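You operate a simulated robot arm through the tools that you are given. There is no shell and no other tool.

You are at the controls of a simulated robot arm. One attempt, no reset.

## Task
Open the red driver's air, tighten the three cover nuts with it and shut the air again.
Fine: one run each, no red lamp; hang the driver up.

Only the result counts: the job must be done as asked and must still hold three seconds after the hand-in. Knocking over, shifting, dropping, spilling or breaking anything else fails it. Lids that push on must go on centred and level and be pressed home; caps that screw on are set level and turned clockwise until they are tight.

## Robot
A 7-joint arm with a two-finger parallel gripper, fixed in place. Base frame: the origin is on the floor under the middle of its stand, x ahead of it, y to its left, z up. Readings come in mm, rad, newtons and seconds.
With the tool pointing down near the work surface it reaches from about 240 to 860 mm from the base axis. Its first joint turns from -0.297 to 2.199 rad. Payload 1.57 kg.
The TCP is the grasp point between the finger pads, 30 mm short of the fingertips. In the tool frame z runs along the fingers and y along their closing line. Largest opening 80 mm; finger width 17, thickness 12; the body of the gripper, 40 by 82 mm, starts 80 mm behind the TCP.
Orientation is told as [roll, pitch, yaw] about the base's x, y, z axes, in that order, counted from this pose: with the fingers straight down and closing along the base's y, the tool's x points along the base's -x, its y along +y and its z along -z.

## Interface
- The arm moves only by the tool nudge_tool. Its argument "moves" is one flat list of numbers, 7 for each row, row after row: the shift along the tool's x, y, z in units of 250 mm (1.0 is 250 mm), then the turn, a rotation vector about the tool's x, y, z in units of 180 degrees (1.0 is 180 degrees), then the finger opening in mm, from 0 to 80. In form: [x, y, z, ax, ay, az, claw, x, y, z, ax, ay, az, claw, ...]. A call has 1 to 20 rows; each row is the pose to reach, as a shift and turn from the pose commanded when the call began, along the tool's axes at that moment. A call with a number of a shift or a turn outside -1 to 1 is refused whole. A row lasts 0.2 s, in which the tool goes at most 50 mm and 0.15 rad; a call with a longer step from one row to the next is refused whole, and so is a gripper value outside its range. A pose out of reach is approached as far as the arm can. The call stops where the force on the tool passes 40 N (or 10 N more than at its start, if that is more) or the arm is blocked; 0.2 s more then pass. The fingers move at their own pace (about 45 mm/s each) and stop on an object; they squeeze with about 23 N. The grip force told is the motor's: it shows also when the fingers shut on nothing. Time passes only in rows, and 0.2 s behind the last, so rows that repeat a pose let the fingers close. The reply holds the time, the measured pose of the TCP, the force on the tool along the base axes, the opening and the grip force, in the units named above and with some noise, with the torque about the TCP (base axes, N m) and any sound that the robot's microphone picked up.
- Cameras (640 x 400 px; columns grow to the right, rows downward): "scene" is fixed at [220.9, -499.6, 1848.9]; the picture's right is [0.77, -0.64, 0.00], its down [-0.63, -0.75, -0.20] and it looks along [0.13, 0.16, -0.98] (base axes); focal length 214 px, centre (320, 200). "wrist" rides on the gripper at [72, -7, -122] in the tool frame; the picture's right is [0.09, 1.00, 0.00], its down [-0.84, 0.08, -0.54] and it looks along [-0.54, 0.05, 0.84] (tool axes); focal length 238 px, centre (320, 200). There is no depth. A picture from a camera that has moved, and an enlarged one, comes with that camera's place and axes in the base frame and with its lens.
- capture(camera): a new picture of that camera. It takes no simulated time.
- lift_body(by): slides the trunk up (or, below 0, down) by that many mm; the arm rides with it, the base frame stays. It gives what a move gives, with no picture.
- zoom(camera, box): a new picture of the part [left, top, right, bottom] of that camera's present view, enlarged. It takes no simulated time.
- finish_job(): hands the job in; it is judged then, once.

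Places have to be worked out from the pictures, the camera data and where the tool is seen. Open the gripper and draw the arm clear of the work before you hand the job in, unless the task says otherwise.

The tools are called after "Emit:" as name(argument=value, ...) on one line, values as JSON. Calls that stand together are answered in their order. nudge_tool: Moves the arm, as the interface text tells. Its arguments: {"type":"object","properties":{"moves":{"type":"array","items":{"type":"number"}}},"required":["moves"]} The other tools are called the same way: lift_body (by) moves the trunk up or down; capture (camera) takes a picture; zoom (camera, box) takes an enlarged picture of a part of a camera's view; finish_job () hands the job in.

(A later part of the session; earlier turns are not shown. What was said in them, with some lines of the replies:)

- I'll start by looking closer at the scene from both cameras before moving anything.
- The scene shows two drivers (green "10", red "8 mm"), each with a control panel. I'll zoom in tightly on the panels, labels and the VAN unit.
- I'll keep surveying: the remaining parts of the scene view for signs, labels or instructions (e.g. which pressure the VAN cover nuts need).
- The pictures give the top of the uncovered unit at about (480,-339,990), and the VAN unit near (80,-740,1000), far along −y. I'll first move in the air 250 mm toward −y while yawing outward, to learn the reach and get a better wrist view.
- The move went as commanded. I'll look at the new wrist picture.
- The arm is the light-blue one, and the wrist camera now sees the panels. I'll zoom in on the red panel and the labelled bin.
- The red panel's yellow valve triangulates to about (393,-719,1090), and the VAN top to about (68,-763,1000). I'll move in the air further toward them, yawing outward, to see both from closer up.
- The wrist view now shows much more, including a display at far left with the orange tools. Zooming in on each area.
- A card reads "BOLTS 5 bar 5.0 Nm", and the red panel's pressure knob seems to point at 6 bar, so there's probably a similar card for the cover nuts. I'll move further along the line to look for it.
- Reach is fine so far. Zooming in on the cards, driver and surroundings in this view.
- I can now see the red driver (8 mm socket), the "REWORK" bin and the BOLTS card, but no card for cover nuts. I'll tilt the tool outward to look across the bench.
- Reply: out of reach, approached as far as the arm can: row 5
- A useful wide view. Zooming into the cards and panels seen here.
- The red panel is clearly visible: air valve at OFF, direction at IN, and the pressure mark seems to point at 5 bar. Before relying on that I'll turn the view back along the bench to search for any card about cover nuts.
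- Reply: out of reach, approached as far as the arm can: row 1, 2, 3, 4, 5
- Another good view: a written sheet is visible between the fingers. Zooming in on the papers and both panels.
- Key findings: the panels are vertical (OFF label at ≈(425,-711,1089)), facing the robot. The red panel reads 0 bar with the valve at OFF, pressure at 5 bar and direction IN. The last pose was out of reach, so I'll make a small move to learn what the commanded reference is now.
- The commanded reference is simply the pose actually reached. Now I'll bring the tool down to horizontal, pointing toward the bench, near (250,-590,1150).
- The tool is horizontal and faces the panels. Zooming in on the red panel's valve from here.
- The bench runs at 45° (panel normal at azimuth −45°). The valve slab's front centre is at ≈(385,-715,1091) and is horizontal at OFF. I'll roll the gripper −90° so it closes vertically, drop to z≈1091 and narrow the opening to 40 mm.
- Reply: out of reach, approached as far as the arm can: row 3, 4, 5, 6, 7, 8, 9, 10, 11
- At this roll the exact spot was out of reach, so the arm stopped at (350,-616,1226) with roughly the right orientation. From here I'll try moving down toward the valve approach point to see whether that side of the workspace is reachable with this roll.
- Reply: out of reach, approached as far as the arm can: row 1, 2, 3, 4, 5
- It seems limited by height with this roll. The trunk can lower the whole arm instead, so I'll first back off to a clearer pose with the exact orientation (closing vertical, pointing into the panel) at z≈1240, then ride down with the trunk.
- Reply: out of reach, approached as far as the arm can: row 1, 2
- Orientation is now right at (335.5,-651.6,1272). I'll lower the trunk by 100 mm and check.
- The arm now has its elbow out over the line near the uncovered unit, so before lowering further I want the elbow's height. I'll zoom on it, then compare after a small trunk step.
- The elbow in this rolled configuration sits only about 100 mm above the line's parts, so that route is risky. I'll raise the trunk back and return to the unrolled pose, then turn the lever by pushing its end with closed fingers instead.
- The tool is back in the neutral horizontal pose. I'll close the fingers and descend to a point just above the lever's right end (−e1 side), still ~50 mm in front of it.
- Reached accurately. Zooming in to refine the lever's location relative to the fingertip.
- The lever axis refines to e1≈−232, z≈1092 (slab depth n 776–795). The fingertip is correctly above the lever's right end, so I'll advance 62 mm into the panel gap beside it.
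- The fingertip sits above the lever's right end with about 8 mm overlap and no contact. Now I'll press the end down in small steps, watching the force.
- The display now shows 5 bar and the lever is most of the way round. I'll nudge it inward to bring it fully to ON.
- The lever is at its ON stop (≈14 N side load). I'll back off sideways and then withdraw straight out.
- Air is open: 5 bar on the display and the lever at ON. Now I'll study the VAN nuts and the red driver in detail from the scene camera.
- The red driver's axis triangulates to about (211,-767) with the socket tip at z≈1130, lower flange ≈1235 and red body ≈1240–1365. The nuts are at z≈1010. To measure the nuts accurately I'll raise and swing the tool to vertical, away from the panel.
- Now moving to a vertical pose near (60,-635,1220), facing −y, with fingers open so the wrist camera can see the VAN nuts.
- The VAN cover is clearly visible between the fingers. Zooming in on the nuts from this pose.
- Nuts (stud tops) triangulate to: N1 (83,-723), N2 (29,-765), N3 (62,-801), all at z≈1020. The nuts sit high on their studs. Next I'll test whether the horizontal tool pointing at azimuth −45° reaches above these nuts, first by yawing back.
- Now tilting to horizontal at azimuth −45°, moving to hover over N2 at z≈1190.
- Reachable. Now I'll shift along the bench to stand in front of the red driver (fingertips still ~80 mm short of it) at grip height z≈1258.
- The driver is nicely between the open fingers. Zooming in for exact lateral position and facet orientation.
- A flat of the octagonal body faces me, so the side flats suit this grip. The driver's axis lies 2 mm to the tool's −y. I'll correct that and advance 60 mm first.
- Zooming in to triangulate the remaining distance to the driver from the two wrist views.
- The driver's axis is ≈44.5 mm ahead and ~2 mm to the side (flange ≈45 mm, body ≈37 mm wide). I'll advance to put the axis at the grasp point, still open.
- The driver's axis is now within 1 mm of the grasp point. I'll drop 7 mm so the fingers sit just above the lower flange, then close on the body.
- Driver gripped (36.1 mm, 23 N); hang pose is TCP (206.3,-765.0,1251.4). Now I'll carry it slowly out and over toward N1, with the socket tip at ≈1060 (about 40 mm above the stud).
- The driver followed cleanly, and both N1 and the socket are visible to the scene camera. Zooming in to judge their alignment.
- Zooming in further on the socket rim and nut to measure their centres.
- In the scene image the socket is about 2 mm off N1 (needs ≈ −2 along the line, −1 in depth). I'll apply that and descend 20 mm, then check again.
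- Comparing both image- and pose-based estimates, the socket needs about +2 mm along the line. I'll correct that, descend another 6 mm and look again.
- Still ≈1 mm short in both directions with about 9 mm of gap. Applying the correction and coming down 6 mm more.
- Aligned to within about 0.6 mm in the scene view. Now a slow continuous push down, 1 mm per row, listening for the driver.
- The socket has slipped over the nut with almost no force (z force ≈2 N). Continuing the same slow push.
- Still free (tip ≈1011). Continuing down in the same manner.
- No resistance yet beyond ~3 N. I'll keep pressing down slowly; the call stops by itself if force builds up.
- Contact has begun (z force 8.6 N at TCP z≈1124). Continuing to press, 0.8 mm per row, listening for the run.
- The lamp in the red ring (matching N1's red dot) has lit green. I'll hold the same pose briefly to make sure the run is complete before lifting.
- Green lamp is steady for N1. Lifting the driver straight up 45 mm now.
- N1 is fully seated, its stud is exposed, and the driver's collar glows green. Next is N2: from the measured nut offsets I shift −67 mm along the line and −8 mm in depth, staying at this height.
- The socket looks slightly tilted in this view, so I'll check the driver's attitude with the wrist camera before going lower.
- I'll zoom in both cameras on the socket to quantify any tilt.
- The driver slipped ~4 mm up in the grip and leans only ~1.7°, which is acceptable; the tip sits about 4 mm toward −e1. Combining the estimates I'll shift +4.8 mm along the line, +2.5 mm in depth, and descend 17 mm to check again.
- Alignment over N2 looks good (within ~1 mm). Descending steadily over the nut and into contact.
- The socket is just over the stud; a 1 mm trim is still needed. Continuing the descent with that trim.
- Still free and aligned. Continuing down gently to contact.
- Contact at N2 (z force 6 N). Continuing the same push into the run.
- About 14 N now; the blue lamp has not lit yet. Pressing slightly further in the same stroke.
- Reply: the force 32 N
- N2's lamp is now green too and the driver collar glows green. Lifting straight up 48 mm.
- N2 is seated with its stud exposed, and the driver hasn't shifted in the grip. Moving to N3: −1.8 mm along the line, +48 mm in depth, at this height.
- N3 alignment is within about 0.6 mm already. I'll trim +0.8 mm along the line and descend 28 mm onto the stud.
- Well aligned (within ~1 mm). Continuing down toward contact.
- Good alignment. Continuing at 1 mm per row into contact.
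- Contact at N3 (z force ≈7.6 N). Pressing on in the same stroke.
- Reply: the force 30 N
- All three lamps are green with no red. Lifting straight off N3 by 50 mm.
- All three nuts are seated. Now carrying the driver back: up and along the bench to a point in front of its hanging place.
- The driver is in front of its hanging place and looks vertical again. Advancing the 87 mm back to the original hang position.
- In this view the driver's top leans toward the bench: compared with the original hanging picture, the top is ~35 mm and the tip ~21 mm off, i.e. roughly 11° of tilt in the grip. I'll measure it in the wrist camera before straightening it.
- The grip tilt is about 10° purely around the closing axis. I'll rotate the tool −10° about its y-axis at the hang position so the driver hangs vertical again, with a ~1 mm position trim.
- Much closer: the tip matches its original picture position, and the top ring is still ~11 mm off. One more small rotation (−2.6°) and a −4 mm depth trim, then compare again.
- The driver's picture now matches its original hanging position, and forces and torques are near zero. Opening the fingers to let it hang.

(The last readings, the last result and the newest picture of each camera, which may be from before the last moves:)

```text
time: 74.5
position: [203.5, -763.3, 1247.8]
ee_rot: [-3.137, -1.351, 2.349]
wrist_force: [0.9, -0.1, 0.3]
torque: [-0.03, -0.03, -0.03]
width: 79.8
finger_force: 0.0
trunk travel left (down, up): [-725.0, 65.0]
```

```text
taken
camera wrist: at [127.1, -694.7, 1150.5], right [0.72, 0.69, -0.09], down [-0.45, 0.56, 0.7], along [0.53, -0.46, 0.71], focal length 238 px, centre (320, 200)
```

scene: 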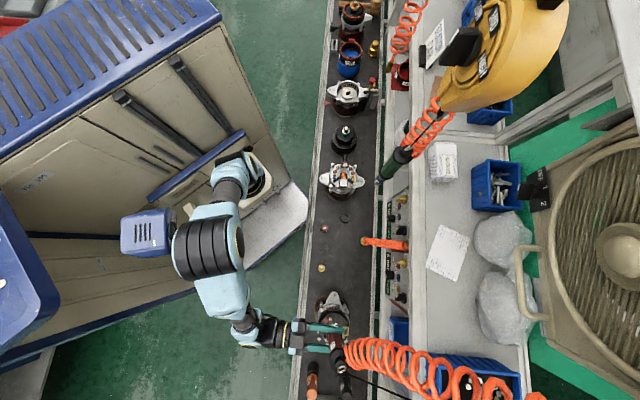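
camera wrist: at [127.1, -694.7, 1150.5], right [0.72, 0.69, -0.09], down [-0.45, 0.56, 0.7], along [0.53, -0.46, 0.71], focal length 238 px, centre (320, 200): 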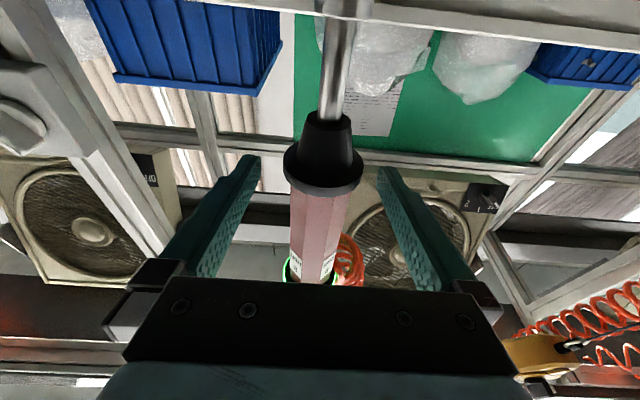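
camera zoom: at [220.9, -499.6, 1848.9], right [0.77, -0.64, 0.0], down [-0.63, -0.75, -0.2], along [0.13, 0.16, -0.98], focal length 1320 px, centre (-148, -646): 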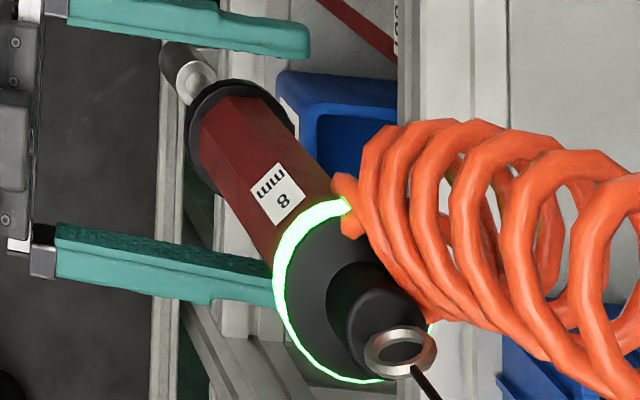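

The driver hangs exactly as it did at the start. Backing the open gripper straight away from it and levelling the tool.

Emit:
nudge_tool(moves=[-0.035, 0, -0.156, 0, 0, 0, 80, -0.07, 0, -0.312, 0, 0, 0, 80, -0.096, 0, -0.43, 0, 0.035, 0, 80, -0.105, 0, -0.47, 0, 0.07, 0, 80, -0.105, 0, -0.47, 0, 0.07, 0, 80])

Emit:
capture(camera="scene")

Emit:
capture(camera="wrist")

```text
time: 75.7
position: [118.5, -676.4, 1248.3]
ee_rot: [-1.26, -1.569, 0.472]
wrist_force: [-0.3, -0.1, -0.6]
torque: [0.03, -0.01, 0.0]
width: 80.1
finger_force: 0.0
trunk travel left (down, up): [-725.0, 65.0]
```

```text
taken
```

scene: 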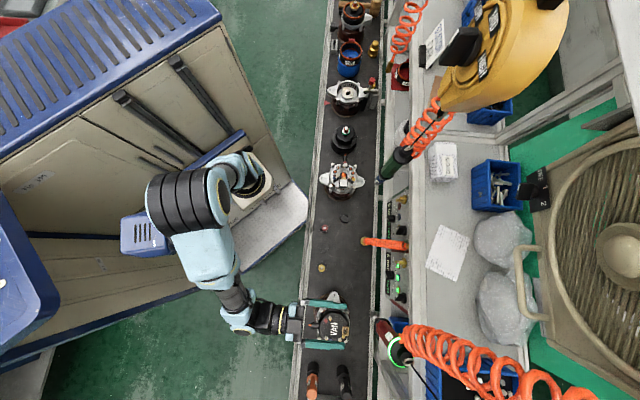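

```text
taken
camera wrist: at [29.1, -595.6, 1174.9], right [0.7, 0.7, -0.09], down [-0.33, 0.44, 0.84], along [0.63, -0.56, 0.54], focal length 238 px, centre (320, 200)
```

wrist: 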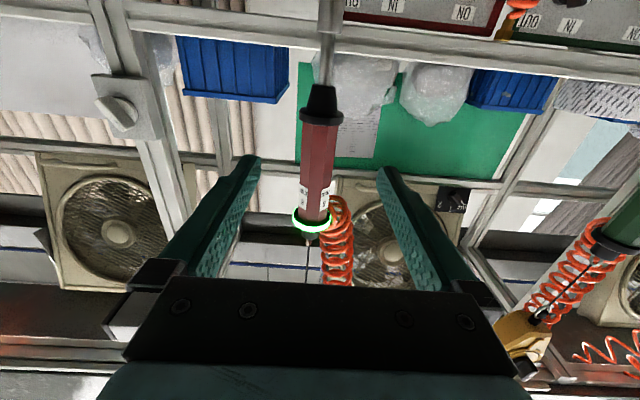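

Now to shut the air. I'll close the fingers and move in front of the red panel's valve (e1≈−254, z≈1112), still well back from the panel.

Emit:
nudge_tool(moves=[0.08, 0.1, 0, 0, 0, 0, 0, 0.18, 0.22, 0.02, 0, 0, 0, 0, 0.3, 0.34, 0.06, 0, 0, 0, 0, 0.42, 0.46, 0.12, 0, 0, 0, 0, 0.5, 0.53, 0.22, 0, 0, 0, 0, 0.543, 0.56, 0.35, 0, 0, 0, 0, 0.543, 0.56, 0.45, 0, 0, 0, 0, 0.543, 0.56, 0.45, 0, 0, 0, 0])

Emit:
capture(camera="wrist")

Emit:
zoom(camera="scene", box=[290, 220, 430, 310])

```text
time: 77.5
position: [296.5, -657.9, 1108.6]
ee_rot: [-2.018, -1.569, 1.232]
wrist_force: [-0.9, -0.3, 0.8]
torque: [0.02, 0.0, 0.01]
width: 0.0
finger_force: 21.8
trunk travel left (down, up): [-725.0, 65.0]
```

```text
taken
camera wrist: at [206.6, -575.7, 1037.0], right [0.7, 0.7, -0.09], down [-0.33, 0.44, 0.84], along [0.63, -0.56, 0.54], focal length 238 px, centre (320, 200)
```

wrist: 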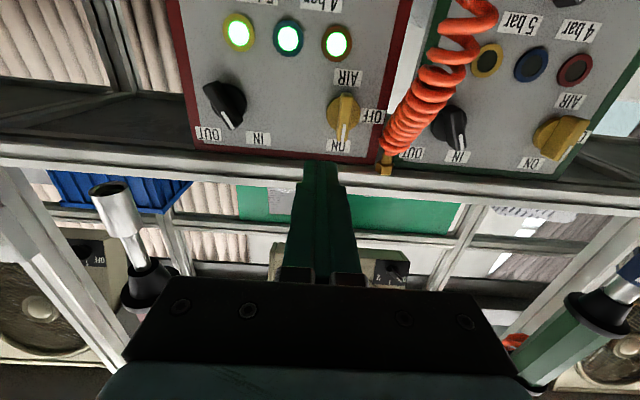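

```text
4.44 times, centred on (360, 265) of scene
camera zoom: at [220.9, -499.6, 1848.9], right [0.77, -0.64, 0.0], down [-0.63, -0.75, -0.2], along [0.13, 0.16, -0.98], focal length 953 px, centre (142, -89)
```

zoom: 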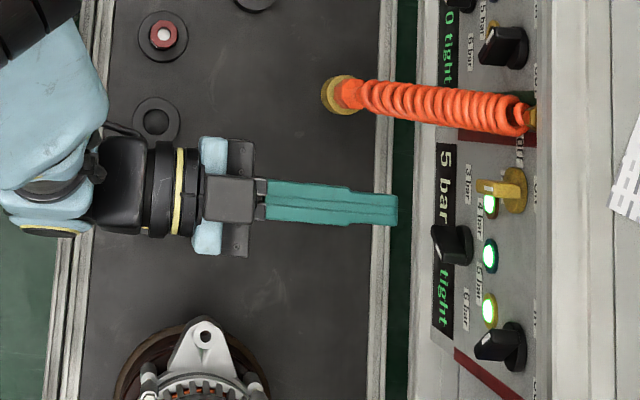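

Positioned at e1≈−255.5, z≈1109. I'll raise 4 mm and advance beside the upright lever on its right side.

Emit:
nudge_tool(moves=[-0.016, 0, 0.12, 0, 0, 0, 0, -0.016, 0, 0.24, 0, 0, 0, 0, -0.016, 0, 0.32, 0, 0, 0, 0, -0.016, 0, 0.352, 0, 0, 0, 0])

Emit:
zoom(camera="wrist", box=[240, 60, 420, 195])

Emit:
zoom(camera="scene", box=[378, 245, 418, 275])

```text
time: 78.5
position: [360.7, -721.1, 1115.9]
ee_rot: [-2.409, -1.569, 1.624]
wrist_force: [0.0, 0.5, 0.5]
torque: [0.01, -0.02, -0.01]
width: 0.1
finger_force: 21.6
trunk travel left (down, up): [-725.0, 65.0]
```

```text
2.96 times, centred on (330, 128) of wrist
camera zoom: at [270.3, -640.0, 1042.1], right [0.7, 0.7, -0.09], down [-0.33, 0.44, 0.84], along [0.63, -0.56, 0.54], focal length 706 px, centre (290, 415)
```

zoom: 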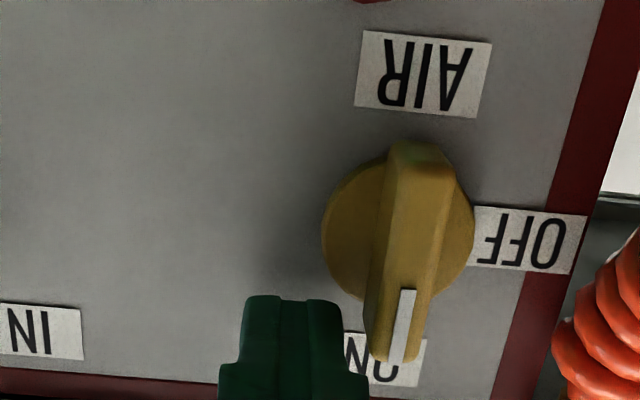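

```text
13.33 times, centred on (398, 260) of scene
camera zoom: at [220.9, -499.6, 1848.9], right [0.77, -0.64, 0.0], down [-0.63, -0.75, -0.2], along [0.13, 0.16, -0.98], focal length 2860 px, centre (-720, -600)
```

zoom: 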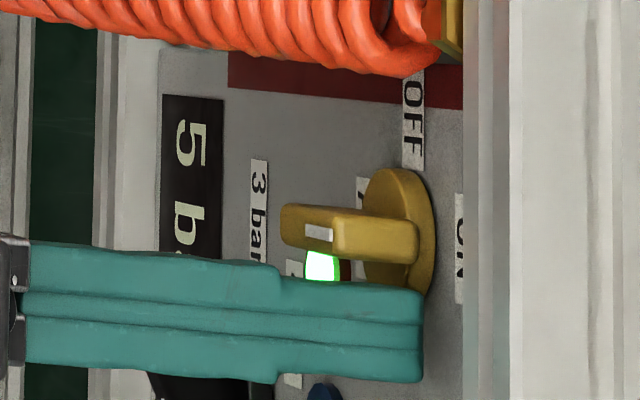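

The fingertip overlaps the lever's upper end by ~7 mm; I'll lower 3.5 mm for a better contact and push the top end sideways toward OFF in small steps.

Emit:
nudge_tool(moves=[0.0136, 0, 0, 0, 0, 0, 0, 0.0136, 0.016, 0, 0, 0, 0, 0, 0.0136, 0.032, 0, 0, 0, 0, 0, 0.0136, 0.048, 0, 0, 0, 0, 0, 0.0136, 0.064, 0, 0, 0, 0, 0, 0.0136, 0.08, 0, 0, 0, 0, 0, 0.0136, 0.098, 0, 0, 0, 0, 0])

Emit:
zoom(camera="wrist", box=[240, 60, 420, 195])

Emit:
zoom(camera="scene", box=[378, 245, 418, 275])

```text
time: 80.1
position: [378.1, -704.6, 1110.2]
ee_rot: [-0.766, -1.571, -0.018]
wrist_force: [-1.6, -0.5, 0.2]
torque: [-0.02, -0.03, -0.01]
width: 0.1
finger_force: 21.2
trunk travel left (down, up): [-725.0, 65.0]
```

```text
2.96 times, centred on (330, 128) of wrist
camera zoom: at [287.4, -621.7, 1038.0], right [0.7, 0.7, -0.09], down [-0.33, 0.44, 0.84], along [0.63, -0.56, 0.54], focal length 706 px, centre (290, 415)
```

zoom: 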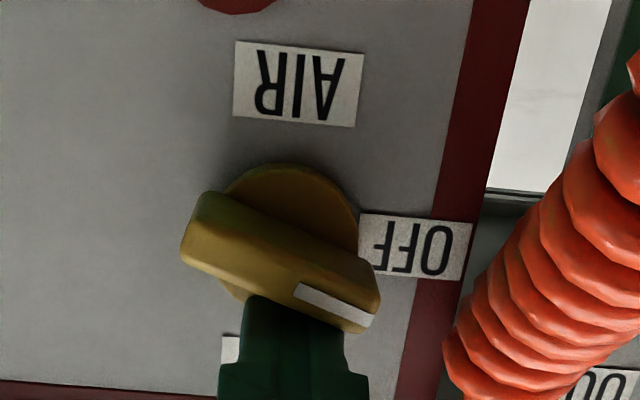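

```text
13.33 times, centred on (398, 260) of scene
camera zoom: at [220.9, -499.6, 1848.9], right [0.77, -0.64, 0.0], down [-0.63, -0.75, -0.2], along [0.13, 0.16, -0.98], focal length 2860 px, centre (-720, -600)
```

zoom: 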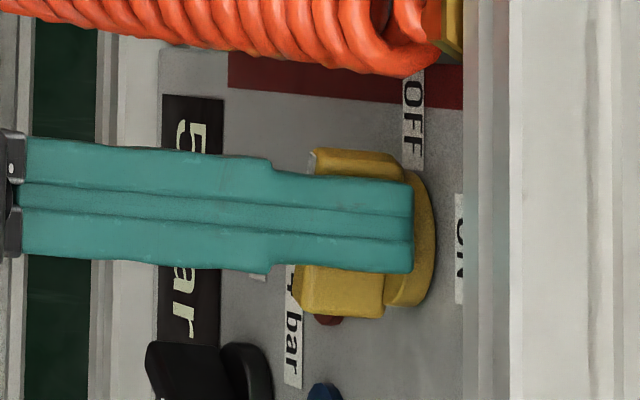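

The lever is ~65–70° round. Now pressing down on its end to bring it fully to OFF.

Emit:
nudge_tool(moves=[0.006, 0.01, 0, 0, 0, 0, 0, 0.012, 0.014, 0, 0, 0, 0, 0, 0.018, 0.014, 0, 0, 0, 0, 0, 0.022, 0.014, 0, 0, 0, 0, 0])

Emit:
zoom(camera="wrist", box=[240, 60, 420, 195])

Emit:
zoom(camera="scene", box=[370, 235, 426, 310])

```text
time: 81.1
position: [381.0, -699.7, 1105.2]
ee_rot: [-2.725, -1.569, 1.94]
wrist_force: [3.5, -0.3, 8.4]
torque: [-0.01, -0.09, 0.03]
width: 0.0
finger_force: 21.2
trunk travel left (down, up): [-725.0, 65.0]
```

```text
2.96 times, centred on (330, 128) of wrist
camera zoom: at [290.2, -620.0, 1033.3], right [0.7, 0.7, -0.09], down [-0.33, 0.44, 0.84], along [0.63, -0.56, 0.54], focal length 706 px, centre (290, 415)
```

zoom: 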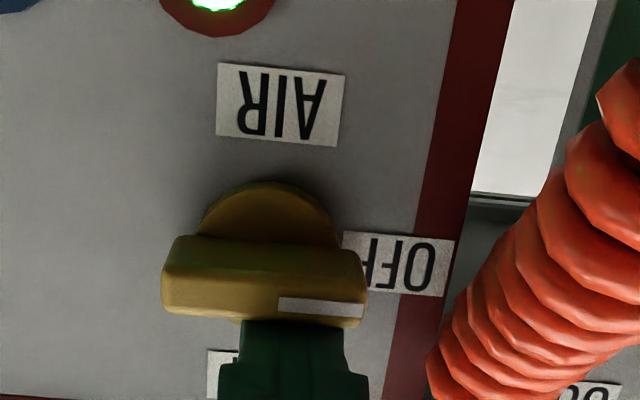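

```text
5.33 times, centred on (398, 272) of scene
camera zoom: at [220.9, -499.6, 1848.9], right [0.77, -0.64, 0.0], down [-0.63, -0.75, -0.2], along [0.13, 0.16, -0.98], focal length 1144 px, centre (-96, -187)
```

zoom: 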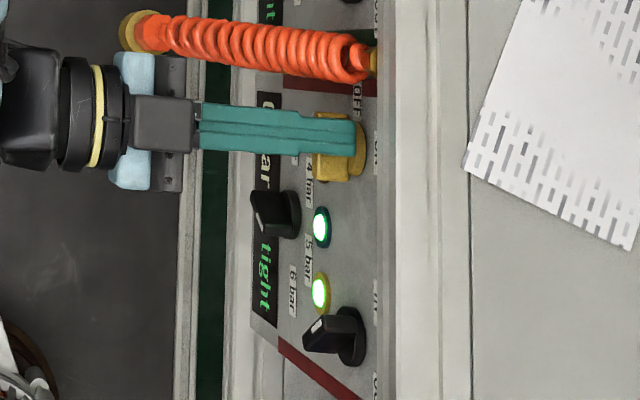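

The lever is horizontal at OFF with ~8 N against the stop. Lifting off it and withdrawing from the panel.

Emit:
nudge_tool(moves=[-0.03, 0, 0, 0, 0, 0, 0, -0.035, 0, -0.1, 0, 0, 0, 0, -0.035, 0, -0.25, 0, 0, 0, 0, -0.035, 0, -0.4, 0, 0, 0, 0])

Emit:
capture(camera="wrist")

Emit:
zoom(camera="scene", box=[370, 235, 426, 310])

Emit:
zoom(camera="scene", box=[378, 245, 418, 275])

```text
time: 82.1
position: [306.7, -628.9, 1114.7]
ee_rot: [-2.031, -1.569, 1.245]
wrist_force: [-0.3, -0.2, 0.0]
torque: [-0.04, 0.0, -0.03]
width: 0.1
finger_force: 21.6
trunk travel left (down, up): [-725.0, 65.0]
```

```text
taken
camera wrist: at [216.9, -547.5, 1042.7], right [0.7, 0.7, -0.09], down [-0.33, 0.44, 0.84], along [0.63, -0.56, 0.54], focal length 238 px, centre (320, 200)
```

wrist: 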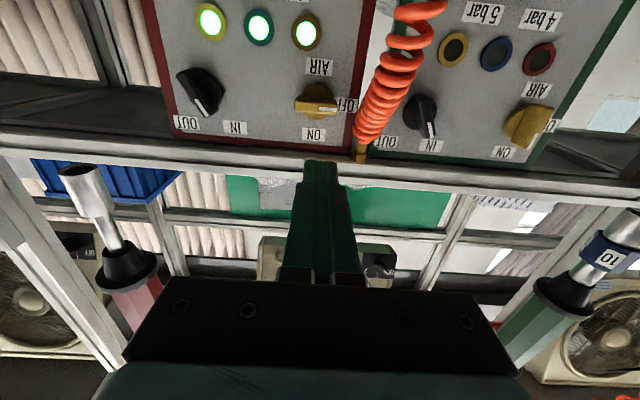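

```text
5.33 times, centred on (398, 272) of scene
camera zoom: at [220.9, -499.6, 1848.9], right [0.77, -0.64, 0.0], down [-0.63, -0.75, -0.2], along [0.13, 0.16, -0.98], focal length 1144 px, centre (-96, -187)
```

zoom: 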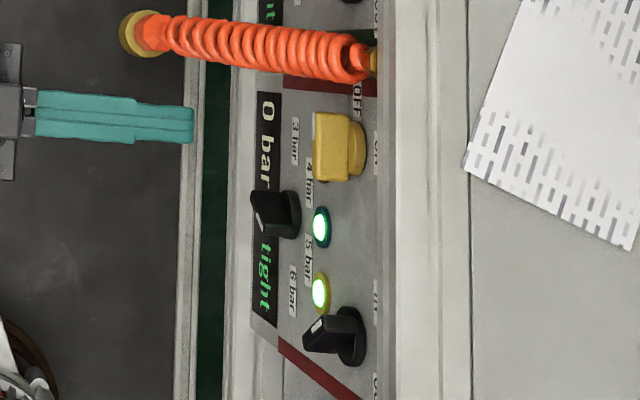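

```text
13.33 times, centred on (398, 260) of scene
camera zoom: at [220.9, -499.6, 1848.9], right [0.77, -0.64, 0.0], down [-0.63, -0.75, -0.2], along [0.13, 0.16, -0.98], focal length 2860 px, centre (-720, -600)
```

zoom: 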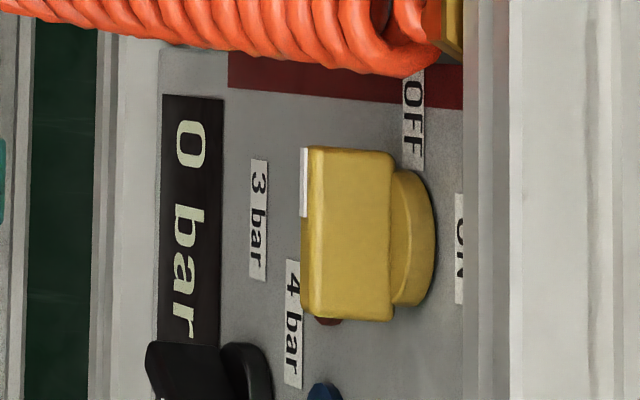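

The panel reads 0 bar, the valve is at OFF exactly as originally, and all three lamps are green. Now I'll raise and retract the arm to vertical, opening the gripper.

Emit:
nudge_tool(moves=[-0.06, 0.009, -0.06, 0, 0.0455, 0, 0, -0.12, 0.018, -0.12, 0, 0.091, 0, 20, -0.18, 0.027, -0.18, 0, 0.1365, 0, 40, -0.24, 0.036, -0.23, 0, 0.182, 0, 60, -0.3, 0.045, -0.28, 0, 0.2275, 0, 80, -0.36, 0.054, -0.32, 0, 0.273, 0, 80, -0.42, 0.063, -0.36, 0, 0.3185, 0, 80, -0.48, 0.072, -0.4, 0, 0.364, 0, 80, -0.54, 0.081, -0.43, 0, 0.4095, 0, 80, -0.6, 0.09, -0.46, 0, 0.455, 0, 80, -0.664, 0.099, -0.48, 0, 0.5, 0, 80])

Emit:
capture(camera="scene")

Emit:
capture(camera="wrist")

```text
time: 84.5
position: [243.4, -525.7, 1280.1]
ee_rot: [-0.002, 0.003, -0.788]
wrist_force: [-0.2, 1.2, 0.0]
torque: [-0.02, -0.01, -0.01]
width: 80.0
finger_force: 0.1
trunk travel left (down, up): [-725.0, 65.0]
```

```text
taken
```

scene: 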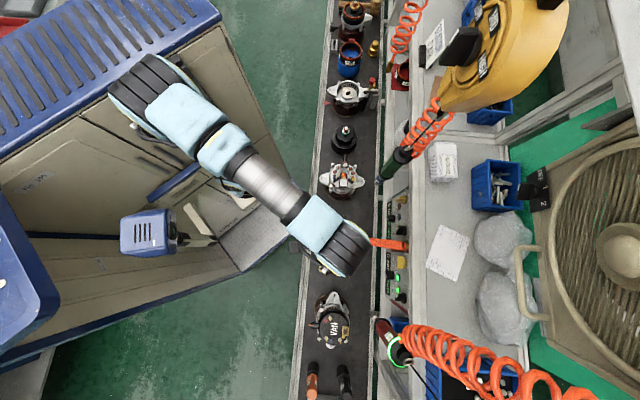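

```text
taken
camera wrist: at [189.4, -479.6, 1402.4], right [0.64, 0.77, 0.0], down [0.65, -0.54, 0.54], along [0.41, -0.35, -0.84], focal length 238 px, centre (320, 200)
```

wrist: 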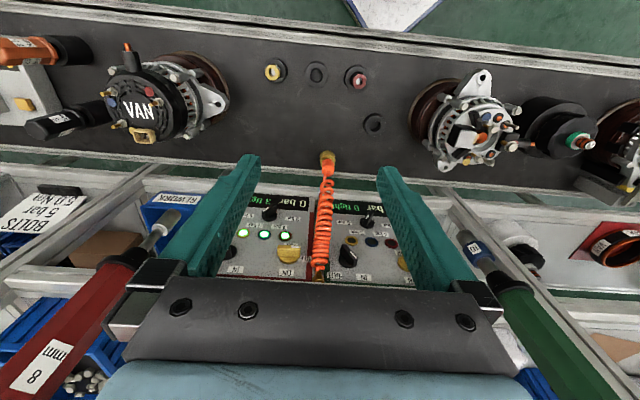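

Everything looks in order. I'll check the panel's count and the nuts in close-up, then move the arm further clear.

Emit:
zoom(camera="wrist", box=[215, 180, 335, 280])

Emit:
zoom(camera="wrist", box=[90, 50, 230, 150])

Emit:
nudge_tool(moves=[0.066, 0.122, -0.08, 0, 0, 0, 80, 0.133, 0.245, -0.16, 0, 0, 0, 80, 0.199, 0.367, -0.24, 0, 0, 0, 80, 0.265, 0.489, -0.32, 0, 0, 0, 80, 0.332, 0.612, -0.4, 0, 0, 0, 80, 0.398, 0.734, -0.48, 0, 0, 0, 80])

Emit:
capture(camera="scene")

Emit:
zoom(camera="scene", box=[364, 305, 428, 370])

```text
4.00 times, centred on (275, 230) of wrist
camera zoom: at [189.4, -479.6, 1402.4], right [0.64, 0.77, 0.0], down [0.65, -0.54, 0.54], along [0.41, -0.35, -0.84], focal length 953 px, centre (500, 80)
```

zoom: 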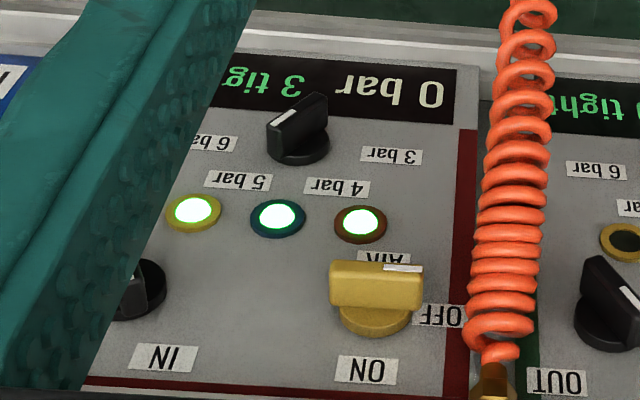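

```text
4.00 times, centred on (160, 100) of wrist
camera zoom: at [189.4, -479.6, 1402.4], right [0.64, 0.77, 0.0], down [0.65, -0.54, 0.54], along [0.41, -0.35, -0.84], focal length 953 px, centre (960, 600)
```

zoom: 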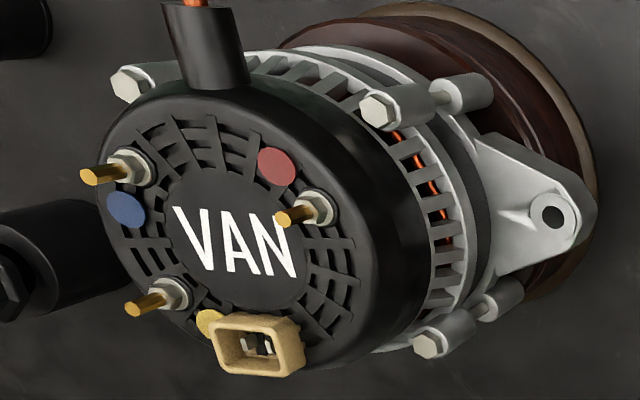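

```text
time: 85.9
position: [313.6, -350.7, 1381.1]
ee_rot: [-0.003, 0.0, -0.787]
wrist_force: [-0.4, 0.4, 0.0]
torque: [0.02, 0.01, 0.02]
width: 80.1
finger_force: 0.0
out of reach, approached as far as the arm can: row 5, 6
trunk travel left (down, up): [-725.0, 65.0]
```

```text
taken
```

scene: 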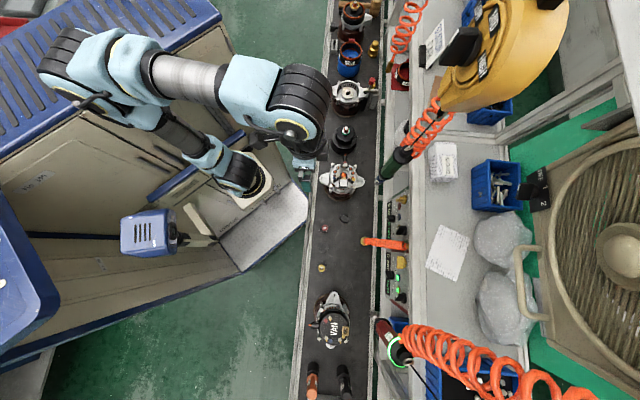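

```text
6.15 times, centred on (396, 338) of scene
camera zoom: at [220.9, -499.6, 1848.9], right [0.77, -0.64, 0.0], down [-0.63, -0.75, -0.2], along [0.13, 0.16, -0.98], focal length 1320 px, centre (-148, -646)
```

zoom: 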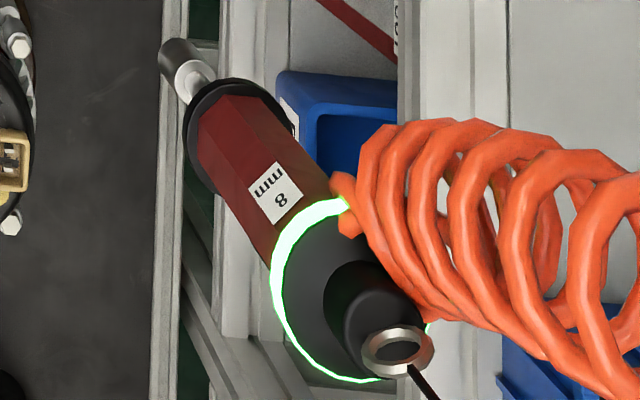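

The panel shows "0 bar, 3 tight" with three green lamps and the valve at OFF. All three nuts are seated, the red driver hangs steady in its original place, and the open gripper is clear of the work. Handing the job in.

Emit:
finish_job()

```text
The job is handed in.
```

The job is handed in: all three cover nuts on the VAN unit are tight, and the red driver's air is shut again. The result of the judging was not shown to me.

- **Nuts:** Each nut was run once. All three lamps on the red panel lit green, none went red, and the counter reads "3 tight". All three nuts sit fully down on their posts.
- **Pressure:** I found no card for the cover nuts, so I left the red panel at its existing 5 bar and "IN" settings. The only card nearby reads "BOLTS 5 bar 5.0 Nm".
- **Air:** The valve is back at OFF and the display reads 0 bar.
- **Driver:** It tilted about 10° in the grip on the way back. I straightened it before letting go, and it now hangs steady in its original place.
- **Arm:** The gripper is open and clear of the work. Nothing else looks moved or knocked in the last pictures.
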